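You operate a simulated robot arm through the tools that you are given. There is no shell and no other tool. Be economical: measure what you need, move in short steps, check, and stop when the job is done.

You are at the controls of a simulated robot arm. One attempt, no reset.

JOB
Mop up the spilt tea, then refill the red cup on the saucer.
Fine: up to its line, from the jug; cloth and jug back. Set down upright: what you pick out, jug.

The check looks at the end state, three seconds after you hand in, the way a careful person would. Anything else that was tipped, shoved, dropped, spilled or broken makes it a failure. Flat cloth is picked up by pressing the open fingertips on it (5 to 10 N) and closing them slowly along it; thin cloth reads only 2 to 8 mm in the jaws.

ROBOT AND FRAMES
A 7-joint arm with a two-finger parallel gripper, fixed in place. Base frame: the origin is at the foot of the arm, x ahead of it, y to its left, z up; the work surface is at about z = 0.75. Units: m, rad, N and s.
With the tool pointing down near the work surface it reaches from about 0.3 to 0.68 m from the base axis. Its first joint turns from -1.152 to 1.152 rad. Payload 1.57 kg.
The TCP is the grasp point between the finger pads, 0.03 m short of the fingertips. In the tool frame z runs along the fingers and y along their closing line. Largest opening 0.11 m; finger width 0.024, thickness 0.012; the body of the gripper, 0.048 by 0.112 m, starts 0.078 m behind the TCP.
Orientation is told as [roll, pitch, yaw] about the base's x, y, z axes, in that order, counted from this pose: with the fingers straight down and closing along the base's y, the tool's x points along the base's -x, its y along +y and its z along -z.

CONTROLS
- The arm moves only by the tool drive_tool. Its argument "motion" is a list of rows, each a list of 7 numbers: the shift along the tool's x, y, z in m, then the turn, a rotation vector about the tool's x, y, z in rad, then the opening, from 0 (shut) to 1 (fully open). In form: [[x, y, z, ax, ay, az, claw], ...]. A call has 1 to 12 rows; each row shifts and turns the commanded pose from where the row before left it, along the tool's axes as they then stand. A row lasts 0.2 s, in which the tool goes at most 0.05 m and 0.15 rad; a call with a longer step from one row to the next is refused whole, and so is a gripper value outside its range. Where a pose cannot be reached the arm comes as near as it can. A force on the tool above 40 N (or 10 N above the force at the start of the call, whichever is more), or a blocked arm, ends the call early, and 0.2 s more pass. The fingers move at their own pace (about 0.108 m/s each) and stop on an object; they squeeze with about 36 N. The grip force told is the motor's: it shows also when the fingers shut on nothing. Time passes only in rows, and 0.2 s behind the last, so rows that do not move let the fingers close. The reply holds the time, the measured pose of the TCP, the force on the tool along the base axes, the opening and the grip force, in the units named above and with some noise, with the torque about the TCP (base axes, N m) and any sound that the robot's microphone picked up.
- Cameras (640 x 400 px; columns grow to the right, rows downward): "scene" is fixed at [0.1568, -0.3861, 1.4011]; the picture's right is [0.83, -0.55, 0.00], its down [-0.33, -0.49, -0.81] and it looks along [0.45, 0.67, -0.59] (base axes); focal length 313 px, centre (320, 200). "wrist" rides on the gripper at [0.07, 0.016, -0.141] in the tool frame; the picture's right is [-0.23, 0.97, 0.00], its down [-0.86, -0.20, -0.48] and it looks along [-0.47, -0.11, 0.88] (tool axes); focal length 222 px, centre (320, 200). There is no depth. A picture from a camera that has moved, and an enlarged one, comes with that camera's place and axes in the base frame and with its lens.
- camera(camera): a new picture of that camera. It takes no simulated time.
- inspect(camera, box): a new picture of the part [left, top, right, bottom] of that camera's present view, enlarged. It takes no simulated time.
- hand_in(): hands the job in; it is judged then, once.

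Work in short steps. Places have to be worked out from the pictures, the camera data and where the tool is seen: move nearer, look again, correct. Check each grasp and each placing, and mend what went wrong. You have 120 turns and 84 pictures in all, those below and enlarged ones among them. Open the gripper and draw the arm clear of the work before you hand the job in, unless the task says otherwise; then end with one line.

The tools are called after "Call:" as name(argument=value, ...) on one line, values as JSON. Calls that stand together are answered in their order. drive_tool: Moves the arm, as the interface text tells. Its arguments: {"type":"object","properties":{"motion":{"type":"array","items":{"type":"array","items":{"type":"number"}}}},"required":["motion"]} The other tools are called the same way: camera (camera) takes a picture; inspect (camera, box) takes an enlarged picture of a part of a camera's view; hand_in () hands the job in.

At the start:

```text
clock: 0.0
ee_pos: [0.3752, 0.0956, 1.1912]
ee_rot: [-0.001, 0.0, 0.001]
force: [-0.6, 1.6, -0.9]
torque: [-0.02, 0.0, 0.01]
gripper_width: 0.1101
grasp_force: 0.0
```

scene: 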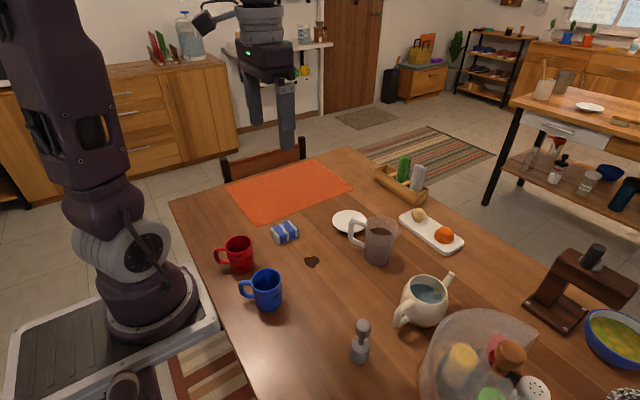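
wrist: 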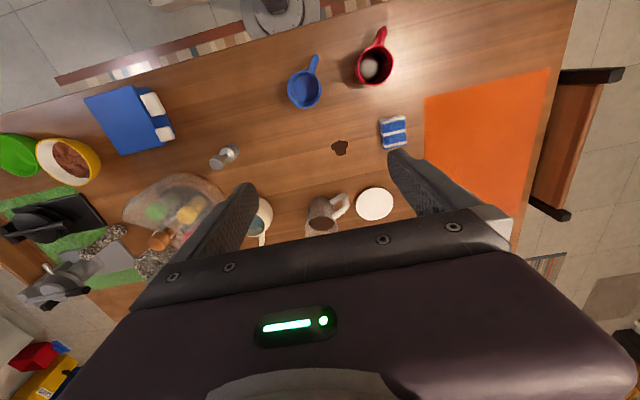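

I'll start with enlarged views of the work area to identify the cups, saucer, cloth and spill.

Call:
inspect(camera="scene", box=[200, 200, 360, 320])

Call:
inspect(camera="scene", box=[320, 170, 480, 340])

Call:
inspect(camera="wrist", box=[230, 20, 430, 240])

```text
3.33 times, centred on (280, 260) of scene
camera zoom: at [0.1568, -0.3861, 1.4011], right [0.83, -0.55, 0.0], down [-0.33, -0.49, -0.81], along [0.45, 0.67, -0.59], focal length 1043 px, centre (453, 0)
```

zoom: 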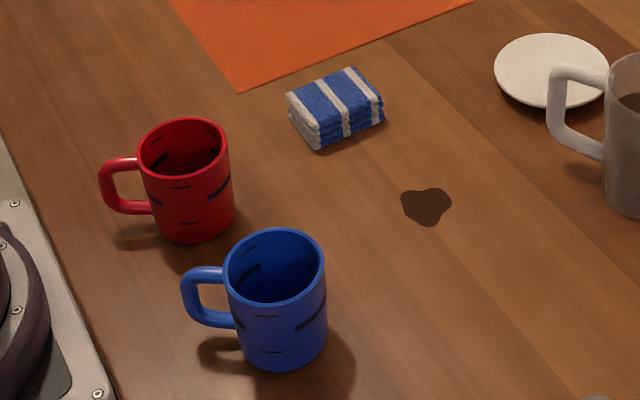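

```text
2.35 times, centred on (400, 255) of scene
camera zoom: at [0.1568, -0.3861, 1.4011], right [0.83, -0.55, 0.0], down [-0.33, -0.49, -0.81], along [0.45, 0.67, -0.59], focal length 736 px, centre (132, 71)
```

zoom: 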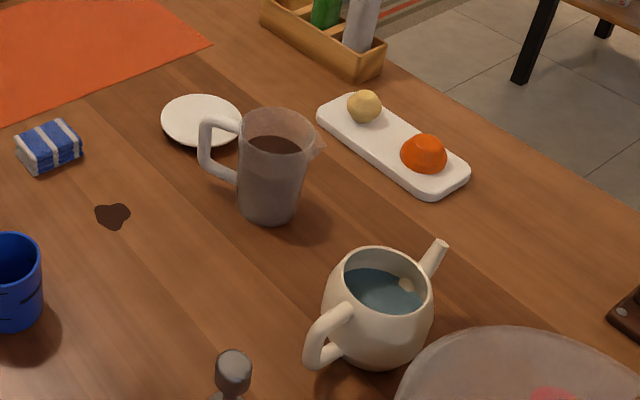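

```text
1.82 times, centred on (330, 130) of wrist
camera zoom: at [0.304, 0.1135, 1.333], right [0.23, 0.97, 0.0], down [0.86, -0.2, 0.48], along [0.47, -0.11, -0.88], focal length 404 px, centre (302, 327)
```

zoom: 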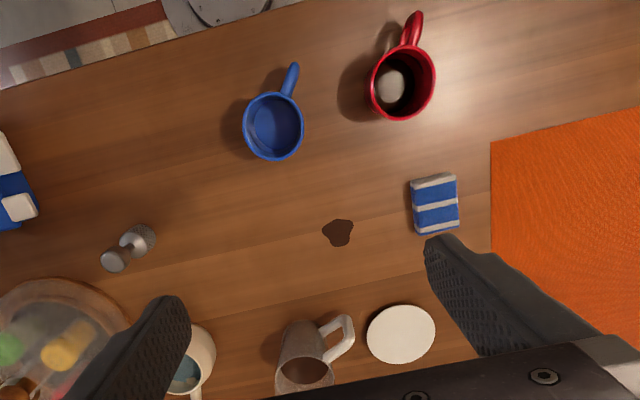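

The red cup appears to hold something, and it stands off the saucer. I move the wrist camera over the cup to look inside.

Call:
drive_tool(motion=[[0.003, 0.021, 0.038, 0, 0, 0, 1], [0.003, 0.021, 0.038, 0, 0, 0, 1], [0.003, 0.021, 0.038, 0, 0, 0, 1], [0.003, 0.021, 0.038, 0, 0, 0, 1], [0.003, 0.021, 0.038, 0, 0, 0, 1], [0, 0, 0, 0, 0, 0, 1]])

Call:
camera(camera="wrist")

```text
clock: 1.4
ee_pos: [0.3586, 0.2029, 1.0038]
ee_rot: [0.001, 0.0, 0.0]
force: [1.1, -0.2, 0.5]
torque: [0.0, -0.01, 0.01]
gripper_width: 0.1103
grasp_force: 0.1
```

```text
78 pictures are left
camera wrist: at [0.2889, 0.2199, 1.1442], right [0.23, 0.97, 0.0], down [0.86, -0.2, 0.48], along [0.47, -0.11, -0.88], focal length 222 px, centre (320, 200)
```

wrist: 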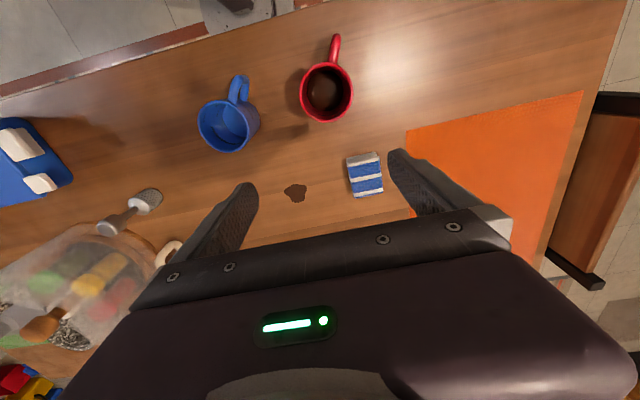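

Call:
inspect(camera="wrist", box=[260, 20, 400, 140])

Call:
inspect(camera="wrist", box=[180, 60, 280, 160])

Call:
inspect(camera="scene", box=[208, 225, 268, 280])

```text
3.33 times, centred on (330, 80) of wrist
camera zoom: at [0.2889, 0.2199, 1.1442], right [0.23, 0.97, 0.0], down [0.86, -0.2, 0.48], along [0.47, -0.11, -0.88], focal length 740 px, centre (287, 600)
```

zoom: 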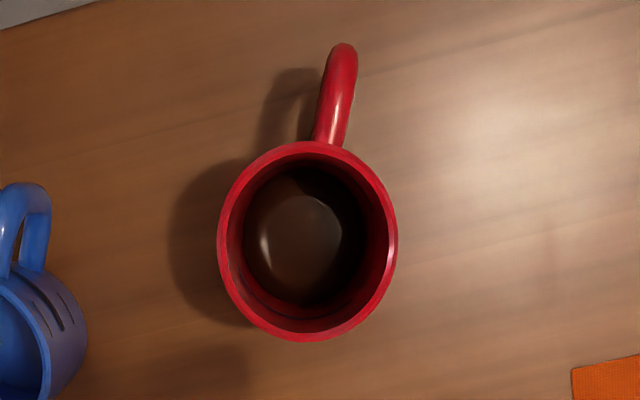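

```text
4.00 times, centred on (230, 110) of wrist
camera zoom: at [0.2889, 0.2199, 1.1442], right [0.23, 0.97, 0.0], down [0.86, -0.2, 0.48], along [0.47, -0.11, -0.88], focal length 888 px, centre (680, 560)
```

zoom: 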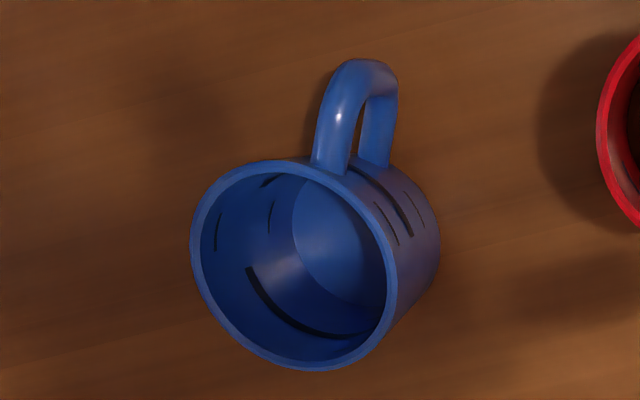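

```text
7.27 times, centred on (238, 252) of scene
camera zoom: at [0.1569, -0.3861, 1.4011], right [0.83, -0.55, 0.0], down [-0.33, -0.49, -0.81], along [0.45, 0.67, -0.59], focal length 2276 px, centre (916, -182)
```

zoom: 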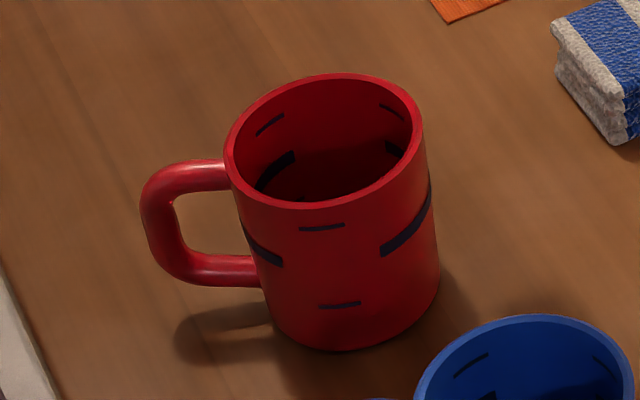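

The red cup stands at about (0.306, 0.217), holding a little tea, with a bold line about mid-height. The cloth is a folded block around (0.453, 0.263); I move above it first.

Call:
drive_tool(motion=[[-0.0236, 0.0152, 0.026, 0, 0, 0, 1], [-0.0236, 0.0152, 0.026, 0, 0, 0, 1], [-0.0236, 0.0152, 0.026, 0, 0, 0, 1], [-0.0236, 0.0152, 0.026, 0, 0, 0, 1], [0, 0, 0, 0, 0, 0, 1]])

Call:
camera(camera="wrist")

Call:
camera(camera="scene")

```text
clock: 2.6
ee_pos: [0.4529, 0.2604, 0.8993]
ee_rot: [0.0, 0.0, 0.001]
force: [-0.2, 0.1, 0.1]
torque: [-0.02, 0.03, 0.01]
gripper_width: 0.1101
grasp_force: 0.0
```

```text
74 pictures are left
camera wrist: at [0.3832, 0.2774, 1.0393], right [0.23, 0.97, 0.0], down [0.86, -0.2, 0.48], along [0.47, -0.11, -0.88], focal length 222 px, centre (320, 200)
```

wrist: 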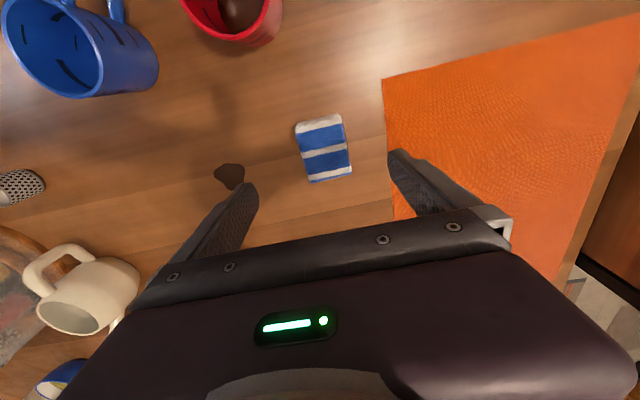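

```text
73 pictures are left
```

scene: 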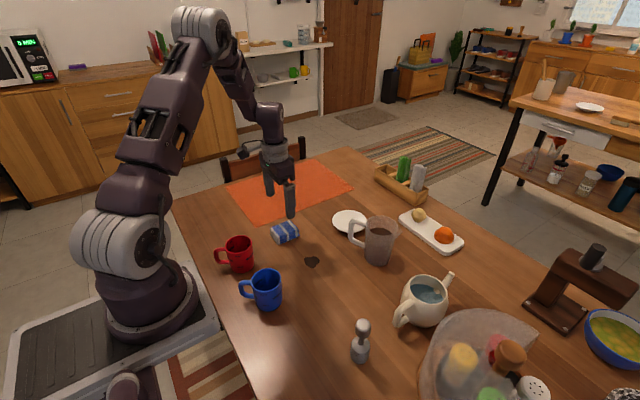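

The cloth is centred near (0.457, 0.266), 0.05 wide in y. I descend astride it, stopping with the fingertips about 8 mm above the table.

Call:
drive_tool(motion=[[-0.004, 0.006, 0.02, 0, 0, 0, 1], [0, 0, 0.03, 0, 0, 0, 1], [0, 0, 0.03, 0, 0, 0, 1], [0, 0, 0.02, 0, 0, 0, 1], [0, 0, 0.011, 0, 0, 0, 1], [0, 0, 0, 0, 0, 0, 1]])

Call:
inspect(camera="scene", box=[240, 180, 340, 260])

```text
clock: 4.0
ee_pos: [0.4571, 0.2681, 0.7871]
ee_rot: [0.003, 0.0, 0.0]
force: [-0.3, 0.0, -0.5]
torque: [0.02, 0.01, -0.01]
gripper_width: 0.1099
grasp_force: 0.1
```

```text
5.00 times, centred on (290, 220) of scene
camera zoom: at [0.1568, -0.3861, 1.4011], right [0.83, -0.55, 0.0], down [-0.33, -0.49, -0.81], along [0.45, 0.67, -0.59], focal length 1565 px, centre (470, 100)
```

zoom: 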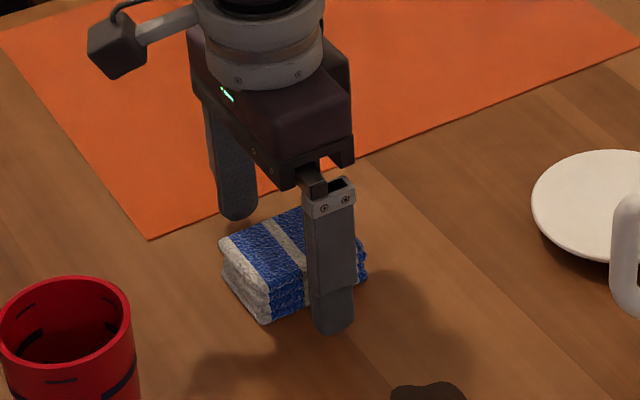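

The fingers straddle the cloth, so I close them gradually.

Call:
drive_tool(motion=[[0, 0, 0, 0, 0, 0, 0.7], [0, 0, 0, 0, 0, 0, 0.55], [0, 0, 0, 0, 0, 0, 0.45], [0, 0, 0, 0, 0, 0, 0.35], [0, 0, 0, 0, 0, 0, 0.25], [0, 0, 0, 0, 0, 0, 0.15], [0, 0, 0, 0, 0, 0, 0.15]])

Call:
inspect(camera="scene", box=[240, 180, 340, 260])

```text
clock: 5.6
ee_pos: [0.4561, 0.2672, 0.7872]
ee_rot: [-0.002, 0.0, 0.001]
force: [1.2, -0.2, 0.4]
torque: [-0.01, 0.02, 0.02]
gripper_width: 0.0536
grasp_force: 35.8
```

```text
5.00 times, centred on (290, 220) of scene
camera zoom: at [0.1568, -0.3861, 1.4011], right [0.83, -0.55, 0.0], down [-0.33, -0.49, -0.81], along [0.45, 0.67, -0.59], focal length 1565 px, centre (470, 100)
```

zoom: 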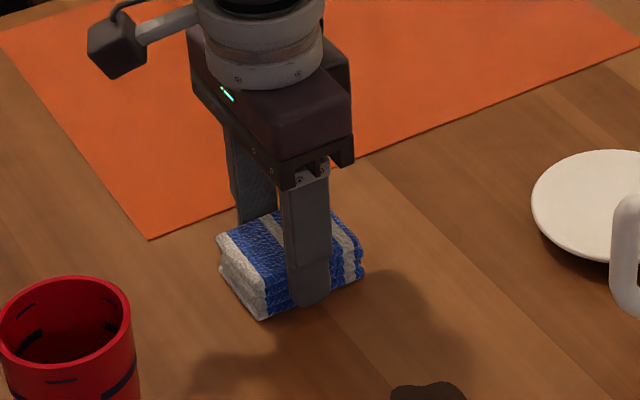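

Solid grip at 53.6 mm, cloth home TCP is (0.456, 0.2675, 0.787). I lift and carry it over the spill at about (0.473, 0.125).

Call:
drive_tool(motion=[[0, 0, -0.03, 0, 0, 0, 0.15], [0, 0, -0.03, 0, 0, 0, 0.15], [-0.005, -0.036, 0, 0, 0, 0, 0.15], [-0.004, -0.036, 0, 0, 0, 0, 0.15], [-0.004, -0.036, 0, 0, 0, 0, 0.15], [-0.004, -0.034, 0, 0, 0, 0, 0.15], [0, 0, 0, 0, 0, 0, 0.15]])

Call:
camera(camera="wrist")

Call:
inspect(camera="scene", box=[250, 200, 370, 290])

```text
clock: 7.2
ee_pos: [0.4742, 0.1277, 0.8455]
ee_rot: [0.001, 0.0, 0.001]
force: [0.0, -0.1, -0.3]
torque: [-0.02, 0.01, 0.02]
gripper_width: 0.0537
grasp_force: 35.7
```

```text
70 pictures are left
camera wrist: at [0.4044, 0.1446, 0.9869], right [0.23, 0.97, 0.0], down [0.86, -0.2, 0.48], along [0.47, -0.11, -0.88], focal length 222 px, centre (320, 200)
```

wrist: 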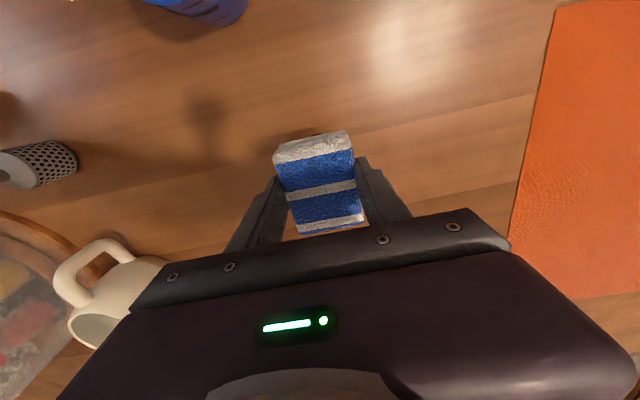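

```text
4.44 times, centred on (310, 245) of scene
camera zoom: at [0.1568, -0.3861, 1.4011], right [0.83, -0.55, 0.0], down [-0.33, -0.49, -0.81], along [0.45, 0.67, -0.59], focal length 1391 px, centre (364, 0)
```

zoom: 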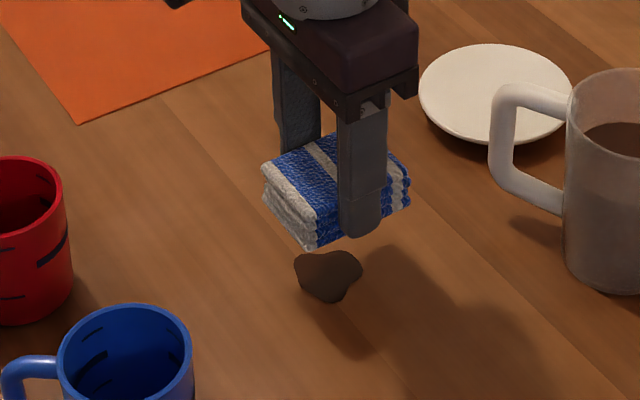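

The cloth hangs over the spill. I lower it until it touches lightly.

Call:
drive_tool(motion=[[0, 0, 0.02, 0, 0, 0, 0.15], [0, 0, 0.02, 0, 0, 0, 0.15], [0, 0, 0.013, 0, 0, 0, 0.15], [0, 0, 0.005, 0, 0, 0, 0.15], [0, 0, 0.002, 0, 0, 0, 0.15], [0, 0, 0, 0, 0, 0, 0.15]])

```text
clock: 8.6
ee_pos: [0.4753, 0.1261, 0.7879]
ee_rot: [0.0, 0.0, 0.001]
force: [0.7, 0.4, -0.5]
torque: [-0.01, 0.02, 0.03]
gripper_width: 0.0538
grasp_force: 35.8
```

No contact force yet at z=0.788, so I press 2.5 mm further and read the force.

Call:
drive_tool(motion=[[0, 0, 0.0015, 0, 0, 0, 0.15], [0, 0, 0.001, 0, 0, 0, 0.15]])

```text
clock: 9.2
ee_pos: [0.4747, 0.1261, 0.7872]
ee_rot: [0.001, -0.002, -0.003]
force: [-4.0, 0.1, 15.1]
torque: [-0.03, 0.16, 0.03]
gripper_width: 0.0535
grasp_force: 35.7
stopped in row 2: the force on the tool passed its limit (the readings are from after the stop); the commanded pose is now the measured one
```

Firm contact at about z=0.787. I ease off half a millimetre and rub over the spill with short strokes.

Call:
drive_tool(motion=[[0, 0, -0.0003, 0, 0, 0, 0.15], [0.012, 0, 0, 0, 0, 0, 0.15], [0.012, 0, 0, 0, 0, 0, 0.15], [-0.012, 0, 0, 0, 0, 0, 0.15], [-0.012, 0, 0, 0, 0, 0, 0.15], [-0.012, 0, 0, 0, 0, 0, 0.15], [-0.012, 0, 0, 0, 0, 0, 0.15], [0.012, 0, 0, 0, 0, 0, 0.15], [0.012, 0, 0, 0, 0, 0, 0.15]])

Call:
inspect(camera="scene", box=[250, 200, 370, 290])

```text
clock: 11.2
ee_pos: [0.4782, 0.1263, 0.7871]
ee_rot: [0.0, -0.006, 0.0]
force: [10.8, -0.5, 21.0]
torque: [-0.08, 0.05, 0.0]
gripper_width: 0.0535
grasp_force: 35.8
```

```text
4.44 times, centred on (310, 245) of scene
camera zoom: at [0.1568, -0.3862, 1.4011], right [0.83, -0.55, 0.0], down [-0.33, -0.49, -0.81], along [0.45, 0.67, -0.59], focal length 1391 px, centre (364, 0)
```

zoom: 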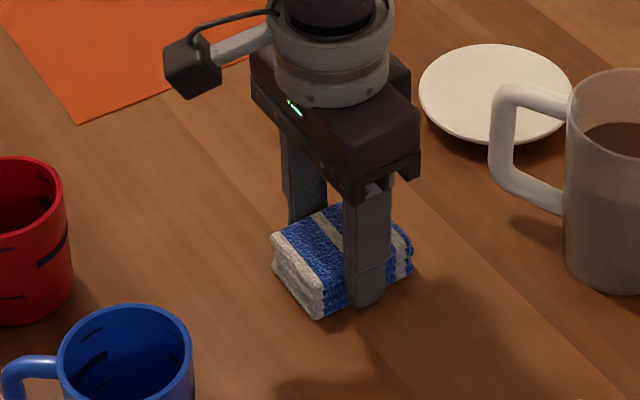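

Now strokes in y across the spill, pressing a bit lighter.

Call:
drive_tool(motion=[[0, 0, -0.0005, 0, 0, 0, 0.15], [0, 0.012, 0, 0, 0, 0, 0.15], [0, 0.012, 0, 0, 0, 0, 0.15], [0, -0.012, 0, 0, 0, 0, 0.15], [0, -0.012, 0, 0, 0, 0, 0.15], [0, -0.012, 0, 0, 0, 0, 0.15], [0, -0.012, 0, 0, 0, 0, 0.15], [0, 0.012, 0, 0, 0, 0, 0.15], [0, 0.012, 0, 0, 0, 0, 0.15], [0, 0, -0.03, 0, 0, 0, 0.15], [0, 0.03, -0.03, 0, 0, 0, 0.15], [0, 0.03, 0, 0, 0, 0, 0.15]])

Call:
inspect(camera="scene", box=[250, 200, 370, 290])

```text
clock: 13.8
ee_pos: [0.4758, 0.1856, 0.8484]
ee_rot: [0.001, -0.002, 0.0]
force: [0.1, 0.1, -0.1]
torque: [-0.02, 0.0, 0.01]
gripper_width: 0.0539
grasp_force: 36.3
```

```text
4.44 times, centred on (310, 245) of scene
camera zoom: at [0.1568, -0.3861, 1.4011], right [0.83, -0.55, 0.0], down [-0.33, -0.49, -0.81], along [0.45, 0.67, -0.59], focal length 1391 px, centre (364, 0)
```

zoom: 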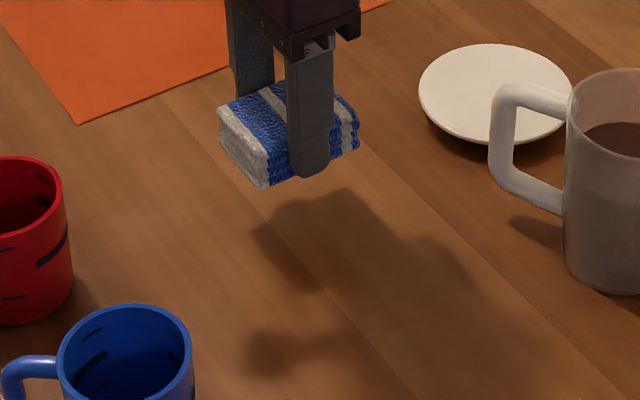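

The spill looks gone, though shadows cover the spot and I'll verify after moving. I return the cloth to its place.

Call:
drive_tool(motion=[[0.0065, 0.027, 0, 0, 0, 0, 0.15], [0.0065, 0.027, 0, 0, 0, 0, 0.15], [0.0065, 0.028, 0, 0, 0, 0, 0.15], [0, 0, 0.02, 0, 0, 0, 0.15], [0, 0, 0.02, 0, 0, 0, 0.15], [0, 0, 0.014, 0, 0, 0, 0.15], [0, 0, 0.0055, 0, 0, 0, 0.15], [0, 0, 0, 0, 0, 0, 0.15]])

Call:
inspect(camera="scene", box=[250, 200, 370, 290])

```text
clock: 15.6
ee_pos: [0.4561, 0.2692, 0.7887]
ee_rot: [0.002, -0.002, 0.0]
force: [0.2, -0.2, 0.2]
torque: [0.04, 0.01, 0.0]
gripper_width: 0.0535
grasp_force: 36.0
```

```text
4.44 times, centred on (310, 245) of scene
camera zoom: at [0.1568, -0.3861, 1.4011], right [0.83, -0.55, 0.0], down [-0.33, -0.49, -0.81], along [0.45, 0.67, -0.59], focal length 1391 px, centre (364, 0)
```

zoom: 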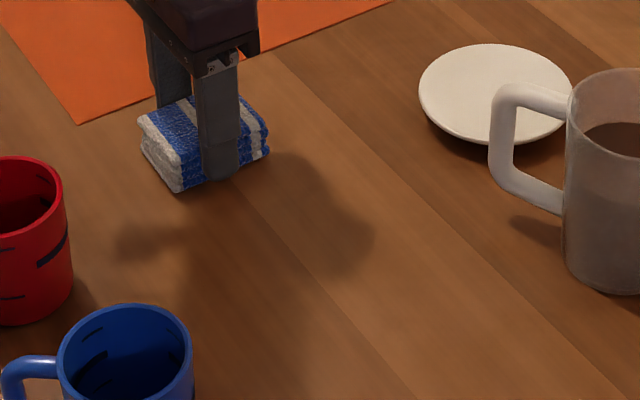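

The table is clean where the spill was. I open the fingers and rise clear.

Call:
drive_tool(motion=[[0, 0, 0.001, 0, 0, 0, 0.3], [0, 0, 0, 0, 0, 0, 0.6], [0, 0, 0, 0, 0, 0, 1], [0, 0, 0, 0, 0, 0, 1], [0, 0, -0.04, 0, 0, 0, 1], [0, 0, -0.04, 0, 0, 0, 1], [0, 0, -0.04, 0, 0, 0, 1], [0, 0, -0.04, 0, 0, 0, 1], [0, 0, 0, 0, 0, 0, 1]])

Call:
camera(camera="scene")

Call:
camera(camera="wrist")

```text
clock: 17.6
ee_pos: [0.4574, 0.271, 0.9473]
ee_rot: [0.0, -0.001, 0.0]
force: [-1.1, 1.1, 0.2]
torque: [0.02, 0.01, 0.01]
gripper_width: 0.1102
grasp_force: 0.2
```

```text
65 pictures are left
```

scene: 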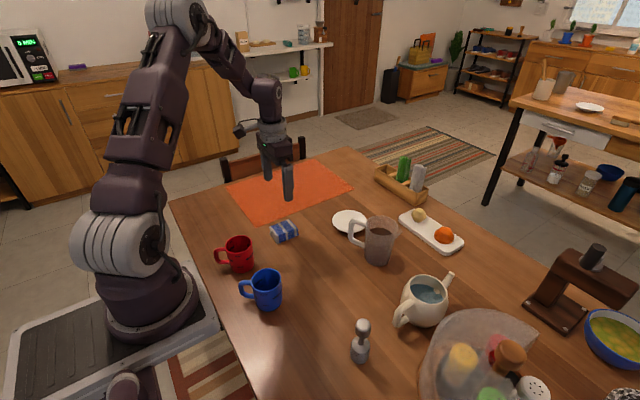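

```text
64 pictures are left
camera wrist: at [0.3862, 0.2879, 1.0883], right [0.23, 0.97, 0.0], down [0.85, -0.2, 0.48], along [0.47, -0.11, -0.88], focal length 222 px, centre (320, 200)
```

wrist: 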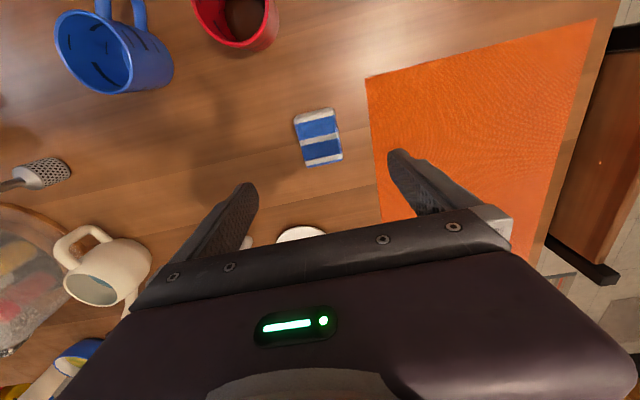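

The cloth is back and the table is clean. Next is the red cup at about (0.305, 0.222), which has to go on the saucer at about (0.664, 0.196), right at the reach limit, so I will grip it with the tool tilted 0.2 rad outward. I go above it and tilt.

Call:
drive_tool(motion=[[0.038, -0.012, 0, 0, 0, 0, 1], [0.038, -0.012, 0, 0, 0, 0, 1], [0.038, -0.012, 0, 0, 0, 0, 1], [0.038, -0.012, 0, 0, 0, 0, 1], [0, 0, 0, 0, -0.1, 0, 1], [0, 0, 0, 0, -0.1, 0, 1], [0, 0, 0, 0, 0, 0, 1]])

Call:
camera(camera="wrist")

Call:
inspect(camera="scene", box=[190, 180, 310, 290])

```text
clock: 19.1
ee_pos: [0.3113, 0.2215, 0.9496]
ee_rot: [-0.009, -0.163, -0.002]
force: [0.7, -0.5, 0.3]
torque: [-0.02, 0.01, 0.01]
gripper_width: 0.1101
grasp_force: 0.2
out of reach, approached as far as the arm can: row 6
```

```text
63 pictures are left
camera wrist: at [0.2189, 0.2405, 1.0758], right [0.23, 0.97, 0.03], down [0.76, -0.2, 0.61], along [0.6, -0.12, -0.79], focal length 222 px, centre (320, 200)
```

wrist: 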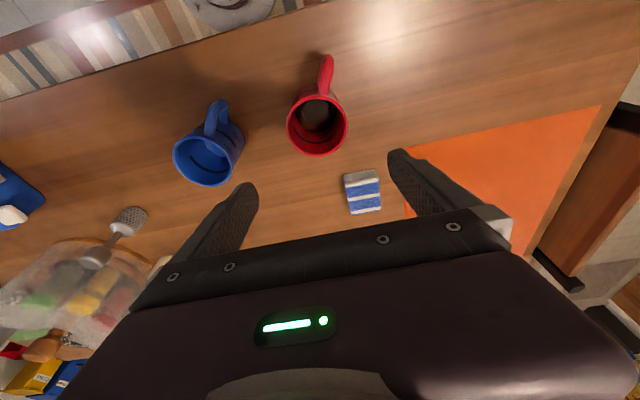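

```text
3.64 times, centred on (250, 235) of scene
camera zoom: at [0.1568, -0.3861, 1.4011], right [0.83, -0.55, 0.0], down [-0.33, -0.49, -0.81], along [0.45, 0.67, -0.59], focal length 1138 px, centre (574, 73)
```

zoom: 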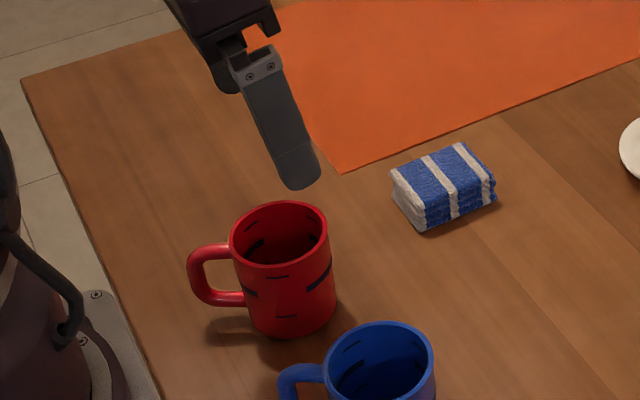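

The full tilt is out of reach here, so I reduce to about 0.1 rad and centre on the cup at about (0.302, 0.224).

Call:
drive_tool(motion=[[0, 0, 0, 0, 0.065, 0, 1], [0.0, 0.002, 0.02, 0, 0, 0, 1], [0, 0, 0, 0, 0, 0, 1]])

```text
clock: 19.9
ee_pos: [0.3154, 0.2234, 0.9296]
ee_rot: [0.001, -0.135, -0.002]
force: [0.4, 1.1, -0.6]
torque: [-0.02, -0.01, 0.04]
gripper_width: 0.11
grasp_force: 0.0
```

Reachable now; I trim the tilt to 0.1, centre in x, and descend partway.

Call:
drive_tool(motion=[[0.012, 0, -0.001, 0, 0.035, 0, 1], [0, 0, 0, 0, 0, 0, 1], [0.003, 0, 0.03, 0, 0, 0, 1], [0.003, 0, 0.03, 0, 0, 0, 1], [0, 0, 0, 0, 0, 0, 1]])

Call:
camera(camera="wrist")

Call:
inspect(camera="scene", box=[190, 190, 310, 290])

```text
clock: 21.1
ee_pos: [0.3031, 0.2228, 0.9204]
ee_rot: [0.0, -0.101, -0.001]
force: [0.6, 0.5, 0.0]
torque: [-0.01, -0.01, -0.02]
gripper_width: 0.1102
grasp_force: 0.0
out of reach, approached as far as the arm can: row 3, 4
```

```text
61 pictures are left
camera wrist: at [0.2194, 0.2406, 1.0528], right [0.23, 0.97, 0.02], down [0.8, -0.2, 0.56], along [0.55, -0.11, -0.83], focal length 222 px, centre (320, 200)
```

wrist: 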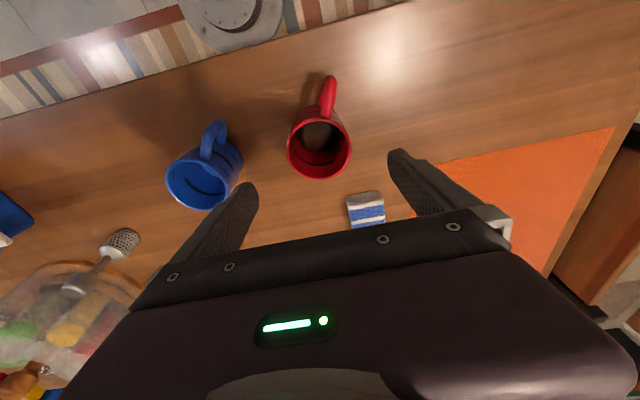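

```text
4.00 times, centred on (250, 240) of scene
camera zoom: at [0.1568, -0.3861, 1.4011], right [0.83, -0.55, 0.0], down [-0.33, -0.49, -0.81], along [0.45, 0.67, -0.59], focal length 1252 px, centre (600, 40)
```

zoom: 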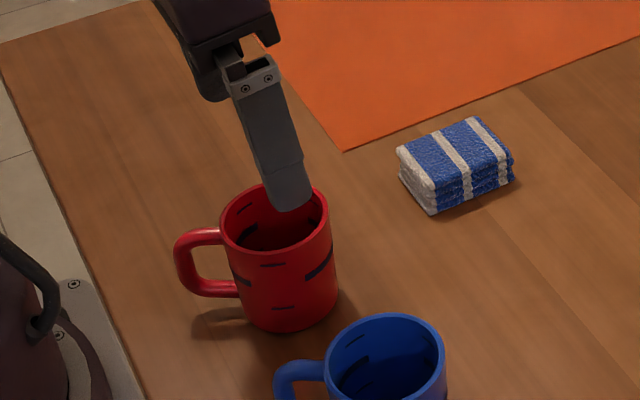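

Tilting is too tight this close to the base. I make the tool vertical, grip the cup that way, and regrip later mid-table if needed.

Call:
drive_tool(motion=[[0, 0, 0, 0, 0.1, 0, 1], [0, 0, 0, 0, 0, 0, 1]])

```text
clock: 21.8
ee_pos: [0.304, 0.2252, 0.9196]
ee_rot: [-0.001, -0.002, 0.001]
force: [0.7, 0.4, 0.1]
torque: [0.01, 0.0, -0.02]
gripper_width: 0.1098
grasp_force: 0.0
```

Vertical now. I descend astride the cup to z about 0.80.

Call:
drive_tool(motion=[[0.003, 0, 0.03, 0, 0, 0, 1], [0, 0, 0.03, 0, 0, 0, 1], [0, 0, 0.03, 0, 0, 0, 1], [0, 0, 0.03, 0, 0, 0, 1], [0, 0, 0, 0, 0, 0, 1]])

Call:
inspect(camera="scene", box=[190, 190, 310, 290])

Call:
camera(camera="wrist")

```text
clock: 22.9
ee_pos: [0.3011, 0.2234, 0.7997]
ee_rot: [0.0, -0.001, 0.001]
force: [0.0, 0.2, 0.8]
torque: [0.02, -0.03, 0.01]
gripper_width: 0.1099
grasp_force: 0.1
```

```text
4.00 times, centred on (250, 240) of scene
camera zoom: at [0.1568, -0.3861, 1.4011], right [0.83, -0.55, 0.0], down [-0.33, -0.49, -0.81], along [0.45, 0.67, -0.59], focal length 1252 px, centre (600, 40)
```

zoom: 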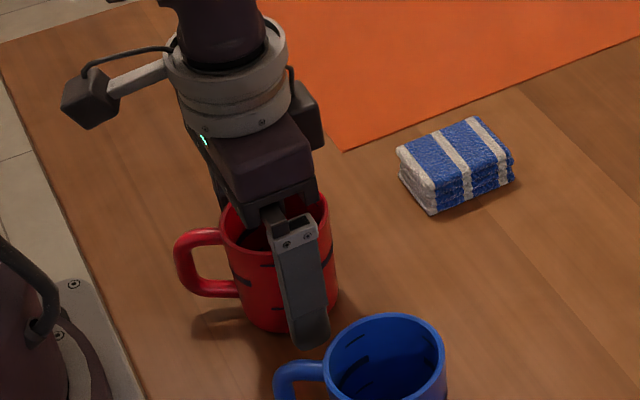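

```text
58 pictures are left
camera wrist: at [0.2307, 0.2414, 0.9399], right [0.23, 0.97, 0.0], down [0.85, -0.2, 0.48], along [0.47, -0.11, -0.88], focal length 222 px, centre (320, 200)
```

wrist: 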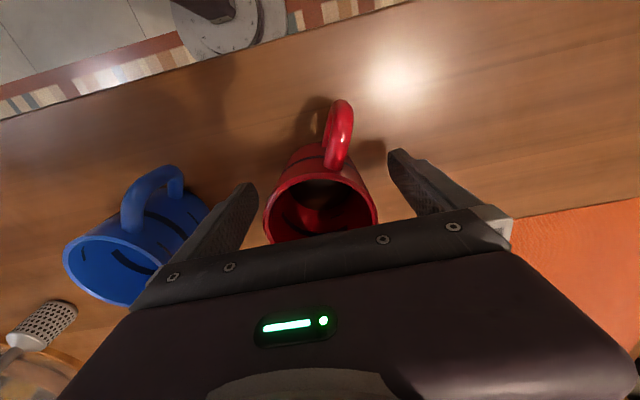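

The fingers straddle the cup with a clear gap to the blue one. I close gently.

Call:
drive_tool(motion=[[0, 0, 0, 0, 0, 0, 0.8], [0, 0, 0, 0, 0, 0, 0.7], [0, 0, 0, 0, 0, 0, 0.65], [0, 0, 0, 0, 0, 0, 0.6], [0, 0, 0, 0, 0, 0, 0.5], [0, 0, 0, 0, 0, 0, 0.4], [0, 0, 0, 0, 0, 0, 0.4]])

Call:
inspect(camera="scene", box=[190, 190, 310, 290])

```text
clock: 24.6
ee_pos: [0.3015, 0.2257, 0.7989]
ee_rot: [0.002, -0.004, 0.0]
force: [0.3, -1.0, 1.2]
torque: [0.02, 0.0, 0.04]
gripper_width: 0.0685
grasp_force: 36.0
```

```text
4.00 times, centred on (250, 240) of scene
camera zoom: at [0.1568, -0.3861, 1.4011], right [0.83, -0.55, 0.0], down [-0.33, -0.49, -0.81], along [0.45, 0.67, -0.59], focal length 1252 px, centre (600, 40)
```

zoom: 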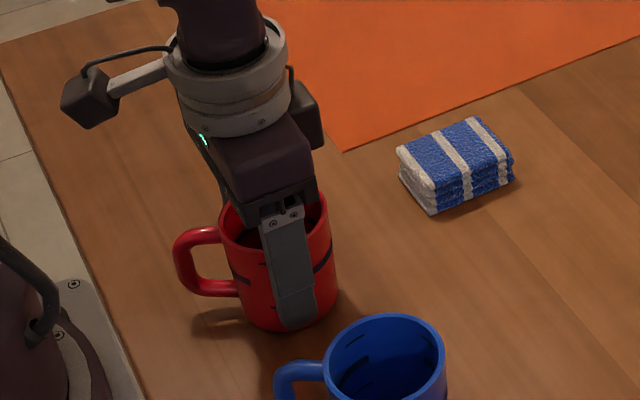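

Gripped at 68.5 mm. I lift it slowly.

Call:
drive_tool(motion=[[0, 0, -0.008, 0, 0, 0, 0.4], [0, 0, -0.014, 0, 0, 0, 0.4], [0, 0, -0.018, 0, 0, 0, 0.4], [0, 0, -0.018, 0, 0, 0, 0.4], [0, 0, -0.014, 0, 0, 0, 0.4], [0, 0, -0.008, 0, 0, 0, 0.4], [0, 0, 0, 0, 0, 0, 0.4]])

Call:
inspect(camera="scene", box=[190, 170, 310, 290])

```text
clock: 26.1
ee_pos: [0.3016, 0.2252, 0.8795]
ee_rot: [0.002, -0.001, 0.001]
force: [-0.6, 0.1, -2.8]
torque: [0.0, -0.03, 0.0]
gripper_width: 0.0687
grasp_force: 36.2
```

```text
3.33 times, centred on (250, 230) of scene
camera zoom: at [0.1569, -0.3861, 1.4011], right [0.83, -0.55, 0.0], down [-0.33, -0.49, -0.81], along [0.45, 0.67, -0.59], focal length 1043 px, centre (553, 100)
```

zoom: 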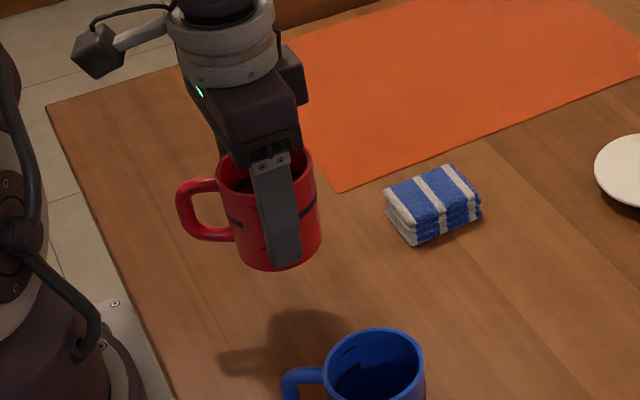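

Held upright. I carry it smoothly outward to about (0.60, 0.20).

Call:
drive_tool(motion=[[-0.012, -0.001, 0, 0, 0, 0, 0.4], [-0.024, -0.002, 0, 0, 0, 0, 0.4], [-0.03, -0.003, 0, 0, 0, 0, 0.4], [-0.03, -0.003, 0, 0, 0, 0, 0.4], [-0.03, -0.003, 0, 0, 0, 0, 0.4], [-0.03, -0.003, 0, 0, 0, 0, 0.4], [-0.03, -0.003, 0, 0, 0, 0, 0.4], [-0.03, -0.003, 0, 0, 0, 0, 0.4], [-0.03, -0.003, 0, 0, 0, 0, 0.4], [-0.03, -0.002, 0, 0, 0, 0, 0.4], [-0.018, -0.001, 0, 0, 0, 0, 0.4], [-0.006, 0, 0, 0, 0, 0, 0.4]])

Call:
inspect(camera="scene", box=[260, 130, 440, 290])

Call:
camera(camera="wrist")

```text
clock: 28.8
ee_pos: [0.6015, 0.1962, 0.8791]
ee_rot: [0.0, 0.0, 0.0]
force: [0.7, -0.2, -3.9]
torque: [-0.05, 0.03, -0.01]
gripper_width: 0.0687
grasp_force: 36.0
```

```text
2.50 times, centred on (350, 210) of scene
camera zoom: at [0.1569, -0.3861, 1.4011], right [0.83, -0.55, 0.0], down [-0.33, -0.49, -0.81], along [0.45, 0.67, -0.59], focal length 782 px, centre (245, 175)
```

zoom: 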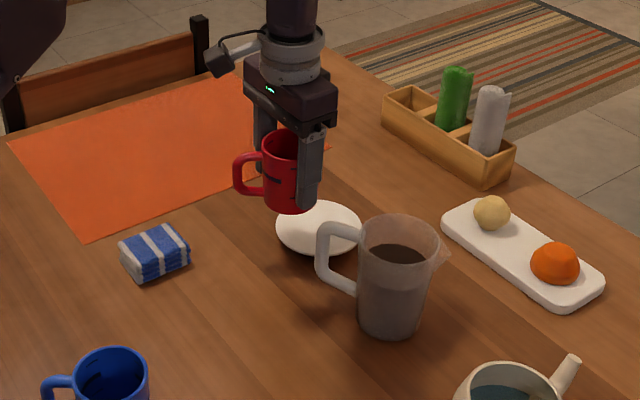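

```text
54 pictures are left
camera wrist: at [0.5313, 0.2133, 1.0201], right [0.23, 0.97, 0.0], down [0.85, -0.2, 0.48], along [0.47, -0.11, -0.88], focal length 222 px, centre (320, 200)
```

wrist: 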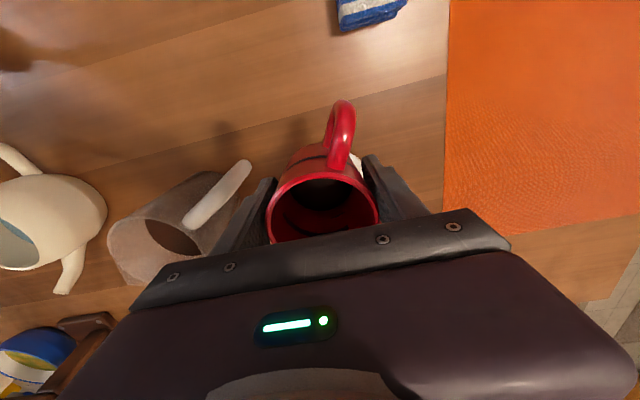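

The saucer works out at about (0.658, 0.194). I edge outward to above it and see whether the reach suffices.

Call:
drive_tool(motion=[[-0.01, 0, 0, 0, 0, 0, 0.4], [-0.018, -0.001, 0, 0, 0, 0, 0.4], [-0.018, -0.001, 0, 0, 0, 0, 0.4], [-0.0105, 0, 0, 0, 0, 0, 0.4], [0, 0, 0, 0, 0, 0, 0.4]])

Call:
inspect(camera="scene", box=[300, 160, 420, 260])

```text
clock: 29.9
ee_pos: [0.6592, 0.1941, 0.8797]
ee_rot: [-0.001, 0.0, -0.002]
force: [-0.1, -0.1, -2.4]
torque: [-0.03, -0.01, -0.01]
gripper_width: 0.0682
grasp_force: 35.9
```

```text
4.00 times, centred on (360, 210) of scene
camera zoom: at [0.1569, -0.3861, 1.4011], right [0.83, -0.55, 0.0], down [-0.33, -0.49, -0.81], along [0.45, 0.67, -0.59], focal length 1252 px, centre (160, 160)
```

zoom: 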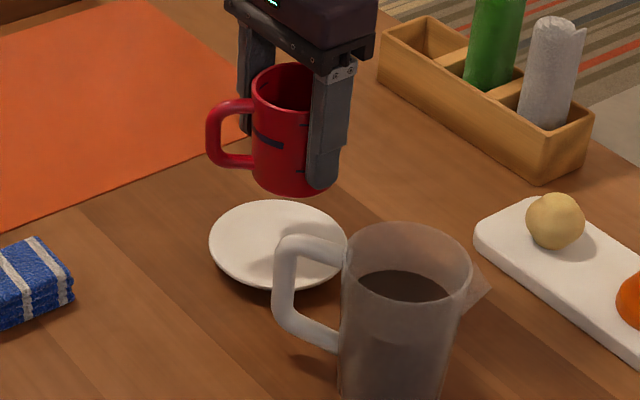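

Reached: the cup hangs nearly centred over the saucer. I lower to about 1 cm above it with a small correction.

Call:
drive_tool(motion=[[0.003, 0.002, 0.012, 0, 0, 0, 0.4], [0, 0, 0.018, 0, 0, 0, 0.4], [0, 0, 0.018, 0, 0, 0, 0.4], [0, 0, 0.01, 0, 0, 0, 0.4], [0, 0, 0, 0, 0, 0, 0.4]])

Call:
inspect(camera="scene", box=[300, 160, 420, 260])

```text
clock: 31.1
ee_pos: [0.6554, 0.1966, 0.8206]
ee_rot: [0.002, -0.002, -0.001]
force: [0.5, 0.2, -1.7]
torque: [0.01, 0.02, 0.01]
gripper_width: 0.0685
grasp_force: 36.3
```

```text
4.00 times, centred on (360, 210) of scene
camera zoom: at [0.1569, -0.3861, 1.4011], right [0.83, -0.55, 0.0], down [-0.33, -0.49, -0.81], along [0.45, 0.67, -0.59], focal length 1252 px, centre (160, 160)
```

zoom: 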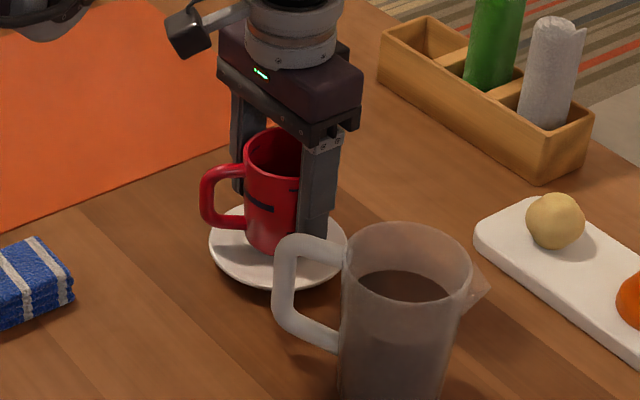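

Centred within a few millimetres. I lower in small steps and watch the force for contact.

Call:
drive_tool(motion=[[0, 0, 0.004, 0, 0, 0, 0.4], [0, 0, 0.003, 0, 0, 0, 0.4], [0, 0, 0.001, 0, 0, 0, 0.4], [0, 0, 0, 0, 0, 0, 0.4]])

```text
clock: 32.1
ee_pos: [0.6564, 0.1968, 0.8154]
ee_rot: [0.003, -0.005, -0.001]
force: [4.7, -1.6, 20.8]
torque: [0.03, -0.29, 0.01]
gripper_width: 0.0689
grasp_force: 36.0
```

Contact at z≈0.8155 with 20 N. I back off to a light touch and look.

Call:
drive_tool(motion=[[0, 0, -0.002, 0, 0, 0, 0.4], [0, 0, 0, 0, 0, 0, 0.4]])

Call:
inspect(camera="scene", box=[325, 180, 385, 240])

```text
clock: 32.8
ee_pos: [0.6546, 0.198, 0.8141]
ee_rot: [0.0, 0.002, 0.001]
force: [1.6, 0.6, 6.1]
torque: [0.13, -0.15, -0.04]
gripper_width: 0.0683
grasp_force: 36.3
```

```text
6.67 times, centred on (355, 210) of scene
camera zoom: at [0.1568, -0.3861, 1.4011], right [0.83, -0.55, 0.0], down [-0.33, -0.49, -0.81], along [0.45, 0.67, -0.59], focal length 2086 px, centre (87, 133)
```

zoom: 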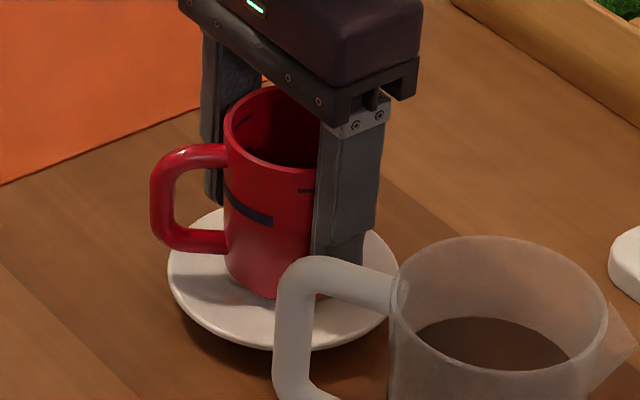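

Cup base seems a few millimetres behind the saucer centre. I lift slightly, shift (-0.003, -0.006), and lower again.

Call:
drive_tool(motion=[[0, 0, -0.005, 0, 0, 0, 0.4], [0.003, -0.006, 0, 0, 0, 0, 0.4], [0, 0, 0, 0, 0, 0, 0.4], [0, 0, 0.003, 0, 0, 0, 0.4], [0, 0, 0.001, 0, 0, 0, 0.4], [0, 0, 0, 0, 0, 0, 0.4]])

```text
clock: 34.1
ee_pos: [0.6509, 0.1908, 0.8165]
ee_rot: [-0.001, -0.002, 0.001]
force: [0.9, 0.1, -2.0]
torque: [0.03, 0.02, 0.02]
gripper_width: 0.0682
grasp_force: 36.0
```

Call:
drive_tool(motion=[[0, 0, 0.001, 0, 0, 0, 0.4], [0, 0, 0.001, 0, 0, 0, 0.4], [0, 0, 0, 0, 0, 0, 0.4]])

Call:
inspect(camera="scene", box=[325, 180, 385, 240])

```text
clock: 35.0
ee_pos: [0.6522, 0.1921, 0.8138]
ee_rot: [0.002, -0.002, 0.0]
force: [0.1, -0.8, -2.4]
torque: [0.04, 0.03, -0.02]
gripper_width: 0.0687
grasp_force: 36.2
```

```text
6.67 times, centred on (355, 210) of scene
camera zoom: at [0.1569, -0.3861, 1.4011], right [0.83, -0.55, 0.0], down [-0.33, -0.49, -0.81], along [0.45, 0.67, -0.59], focal length 2086 px, centre (87, 133)
```

zoom: 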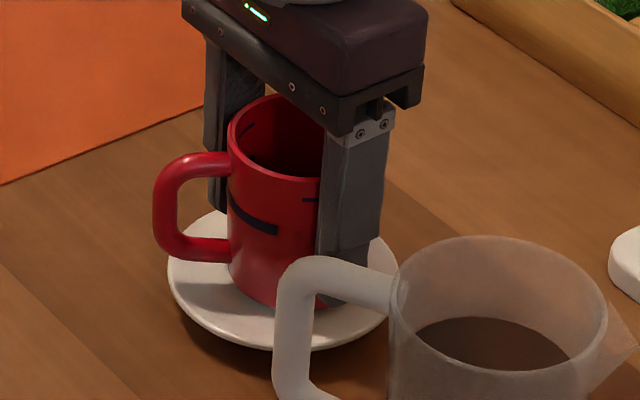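

No contact yet at 0.8138, lower than before, so the earlier touch was on the slope. I keep lowering.

Call:
drive_tool(motion=[[0, 0, 0.001, 0, 0, 0, 0.4], [0, 0, 0.001, 0, 0, 0, 0.4], [0, 0, 0, 0, 0, 0, 0.4]])

```text
clock: 35.8
ee_pos: [0.6528, 0.1907, 0.8146]
ee_rot: [0.002, -0.003, 0.0]
force: [-3.6, -0.2, 20.8]
torque: [0.06, 0.13, 0.01]
gripper_width: 0.0689
grasp_force: 35.9
```

Contact at ~0.814; side forces switched sign, so it's near centred. I ease the press and open the fingers slowly.

Call:
drive_tool(motion=[[-0.001, 0, -0.0015, 0, 0, 0, 0.4], [0, 0, 0, 0, 0, 0, 0.4], [0, 0, 0, 0, 0, 0, 0.63], [0, 0, 0, 0, 0, 0, 0.7], [0, 0, 0, 0, 0, 0, 0.8], [0, 0, 0, 0, 0, 0, 0.9], [0, 0, 0, 0, 0, 0, 0.9]])

Call:
inspect(camera="scene", box=[315, 170, 405, 260])

```text
clock: 37.4
ee_pos: [0.653, 0.1916, 0.8132]
ee_rot: [-0.001, -0.001, 0.0]
force: [0.3, 0.0, 0.1]
torque: [0.01, -0.01, 0.0]
gripper_width: 0.0991
grasp_force: 0.1
```

```text
4.44 times, centred on (360, 215) of scene
camera zoom: at [0.1568, -0.3861, 1.4011], right [0.83, -0.55, 0.0], down [-0.33, -0.49, -0.81], along [0.45, 0.67, -0.59], focal length 1391 px, centre (142, 133)
```

zoom: 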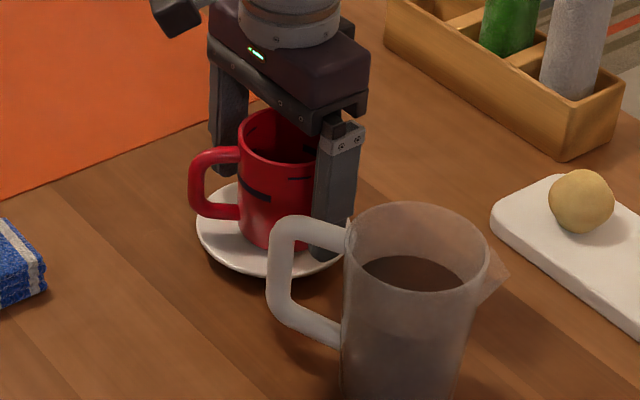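

Released cleanly. I rise straight up and check the cup from both cameras.

Call:
drive_tool(motion=[[0, 0, -0.02, 0, 0, 0, 0.9], [0, 0, -0.035, 0, 0, 0, 0.9], [0, 0, -0.04, 0, 0, 0, 0.9], [0, 0, -0.04, 0, 0, 0, 1], [0.03, 0, -0.03, 0, 0, 0, 1], [0.04, 0, 0, 0, 0, 0, 1], [0.04, -0.01, 0, 0, 0, 0, 1], [0.04, -0.01, 0, 0, 0, 0, 1], [0.0, 0, 0, 0, 0, 0, 1]])

Call:
camera(camera="wrist")

Call:
inspect(camera="scene", box=[320, 170, 420, 270])

```text
clock: 39.4
ee_pos: [0.5009, 0.172, 0.98]
ee_rot: [0.002, -0.003, -0.003]
force: [-0.3, 0.0, 0.4]
torque: [-0.03, 0.02, -0.01]
gripper_width: 0.11
grasp_force: 0.0
```

```text
48 pictures are left
camera wrist: at [0.4306, 0.1875, 1.1205], right [0.23, 0.97, 0.0], down [0.85, -0.2, 0.48], along [0.47, -0.11, -0.88], focal length 222 px, centre (320, 200)
```

wrist: 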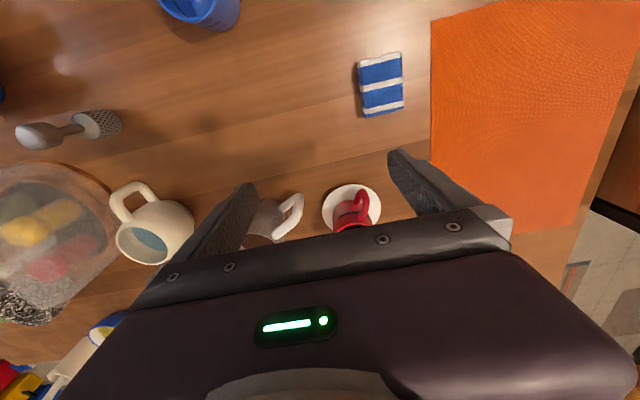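

```text
4.00 times, centred on (370, 220) of scene
camera zoom: at [0.1568, -0.3861, 1.4011], right [0.83, -0.55, 0.0], down [-0.33, -0.49, -0.81], along [0.45, 0.67, -0.59], focal length 1252 px, centre (120, 120)
```

zoom: 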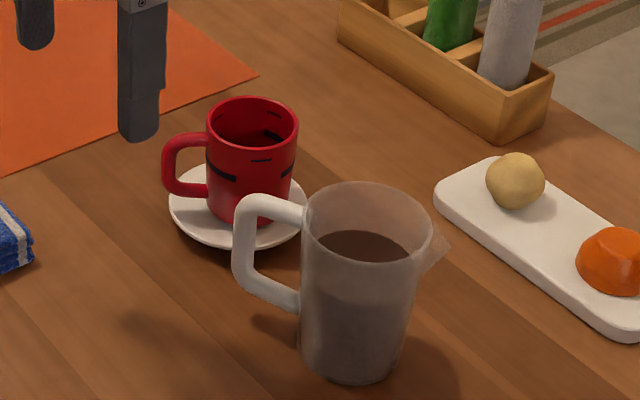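

Cup is set well on the saucer. The jug stands at about (0.634, 0.035), 0.073–0.086 m wide and 0.118 tall, handle toward azimuth 125° and spout toward -55°. I'll take it by the body from the handle side with the tool near horizontal, so I begin turning the tool: yaw -35°, then pitch up.

Call:
drive_tool(motion=[[0, 0, 0, 0, 0, 0.122, 1], [0, 0, 0, 0, 0, 0.122, 1], [0, 0, 0, 0, 0, 0.122, 1], [0, 0, 0, 0, 0, 0.122, 1], [0, 0, 0, 0, 0, 0.122, 1], [0, 0, 0, 0, -0.136, 0, 1], [0, 0, 0, 0, -0.136, 0, 1], [0, 0, 0, 0, -0.136, 0, 1], [0, 0, 0, 0, -0.136, 0, 1], [0, 0, 0, 0, 0, 0, 1]])

```text
clock: 41.5
ee_pos: [0.5024, 0.1718, 0.9797]
ee_rot: [0.001, -0.545, -0.611]
force: [-0.3, 0.1, 0.0]
torque: [-0.05, 0.03, 0.02]
gripper_width: 0.1101
grasp_force: 0.0
```

Turning works as planned. I continue the pitch to 1.22 rad.

Call:
drive_tool(motion=[[0, 0, 0, 0, -0.136, 0, 1], [0, 0, 0, 0, -0.136, 0, 1], [0, 0, 0, 0, -0.136, 0, 1], [0, 0, 0, 0, -0.136, 0, 1], [0, 0, 0, 0, -0.132, 0, 1], [0, 0, 0, 0, 0, 0, 1]])

Call:
camera(camera="scene")

Call:
camera(camera="wrist")

```text
clock: 43.0
ee_pos: [0.5029, 0.1716, 0.9788]
ee_rot: [-0.004, -1.087, -0.608]
force: [-0.2, 0.6, 0.2]
torque: [0.01, -0.02, -0.03]
gripper_width: 0.11
grasp_force: 0.1
out of reach, approached as far as the arm can: row 5
```

```text
46 pictures are left
```

scene: 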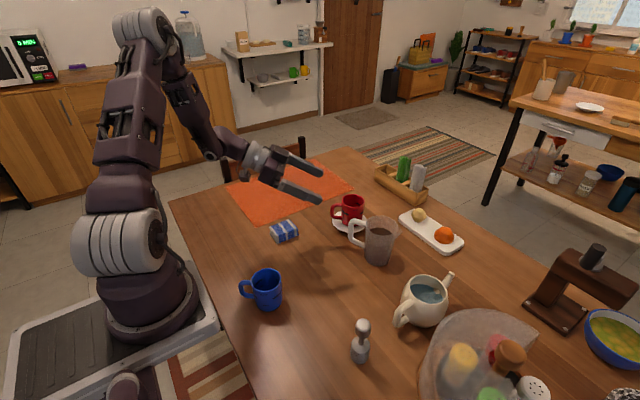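

```text
45 pictures are left
camera wrist: at [0.3837, 0.2767, 0.9819], right [0.65, 0.74, 0.2], down [-0.13, -0.15, 0.98], along [0.75, -0.66, 0.0], focal length 222 px, centre (320, 200)
```

wrist: 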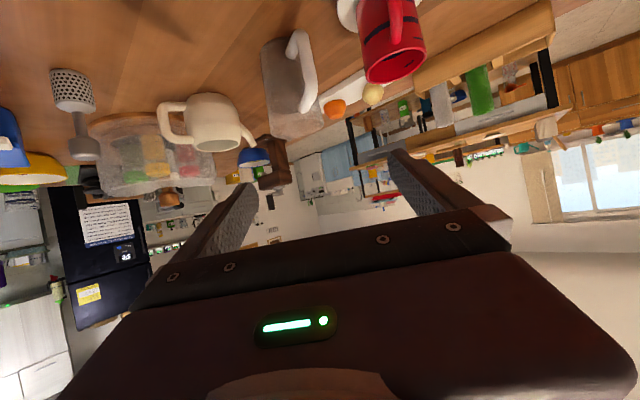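

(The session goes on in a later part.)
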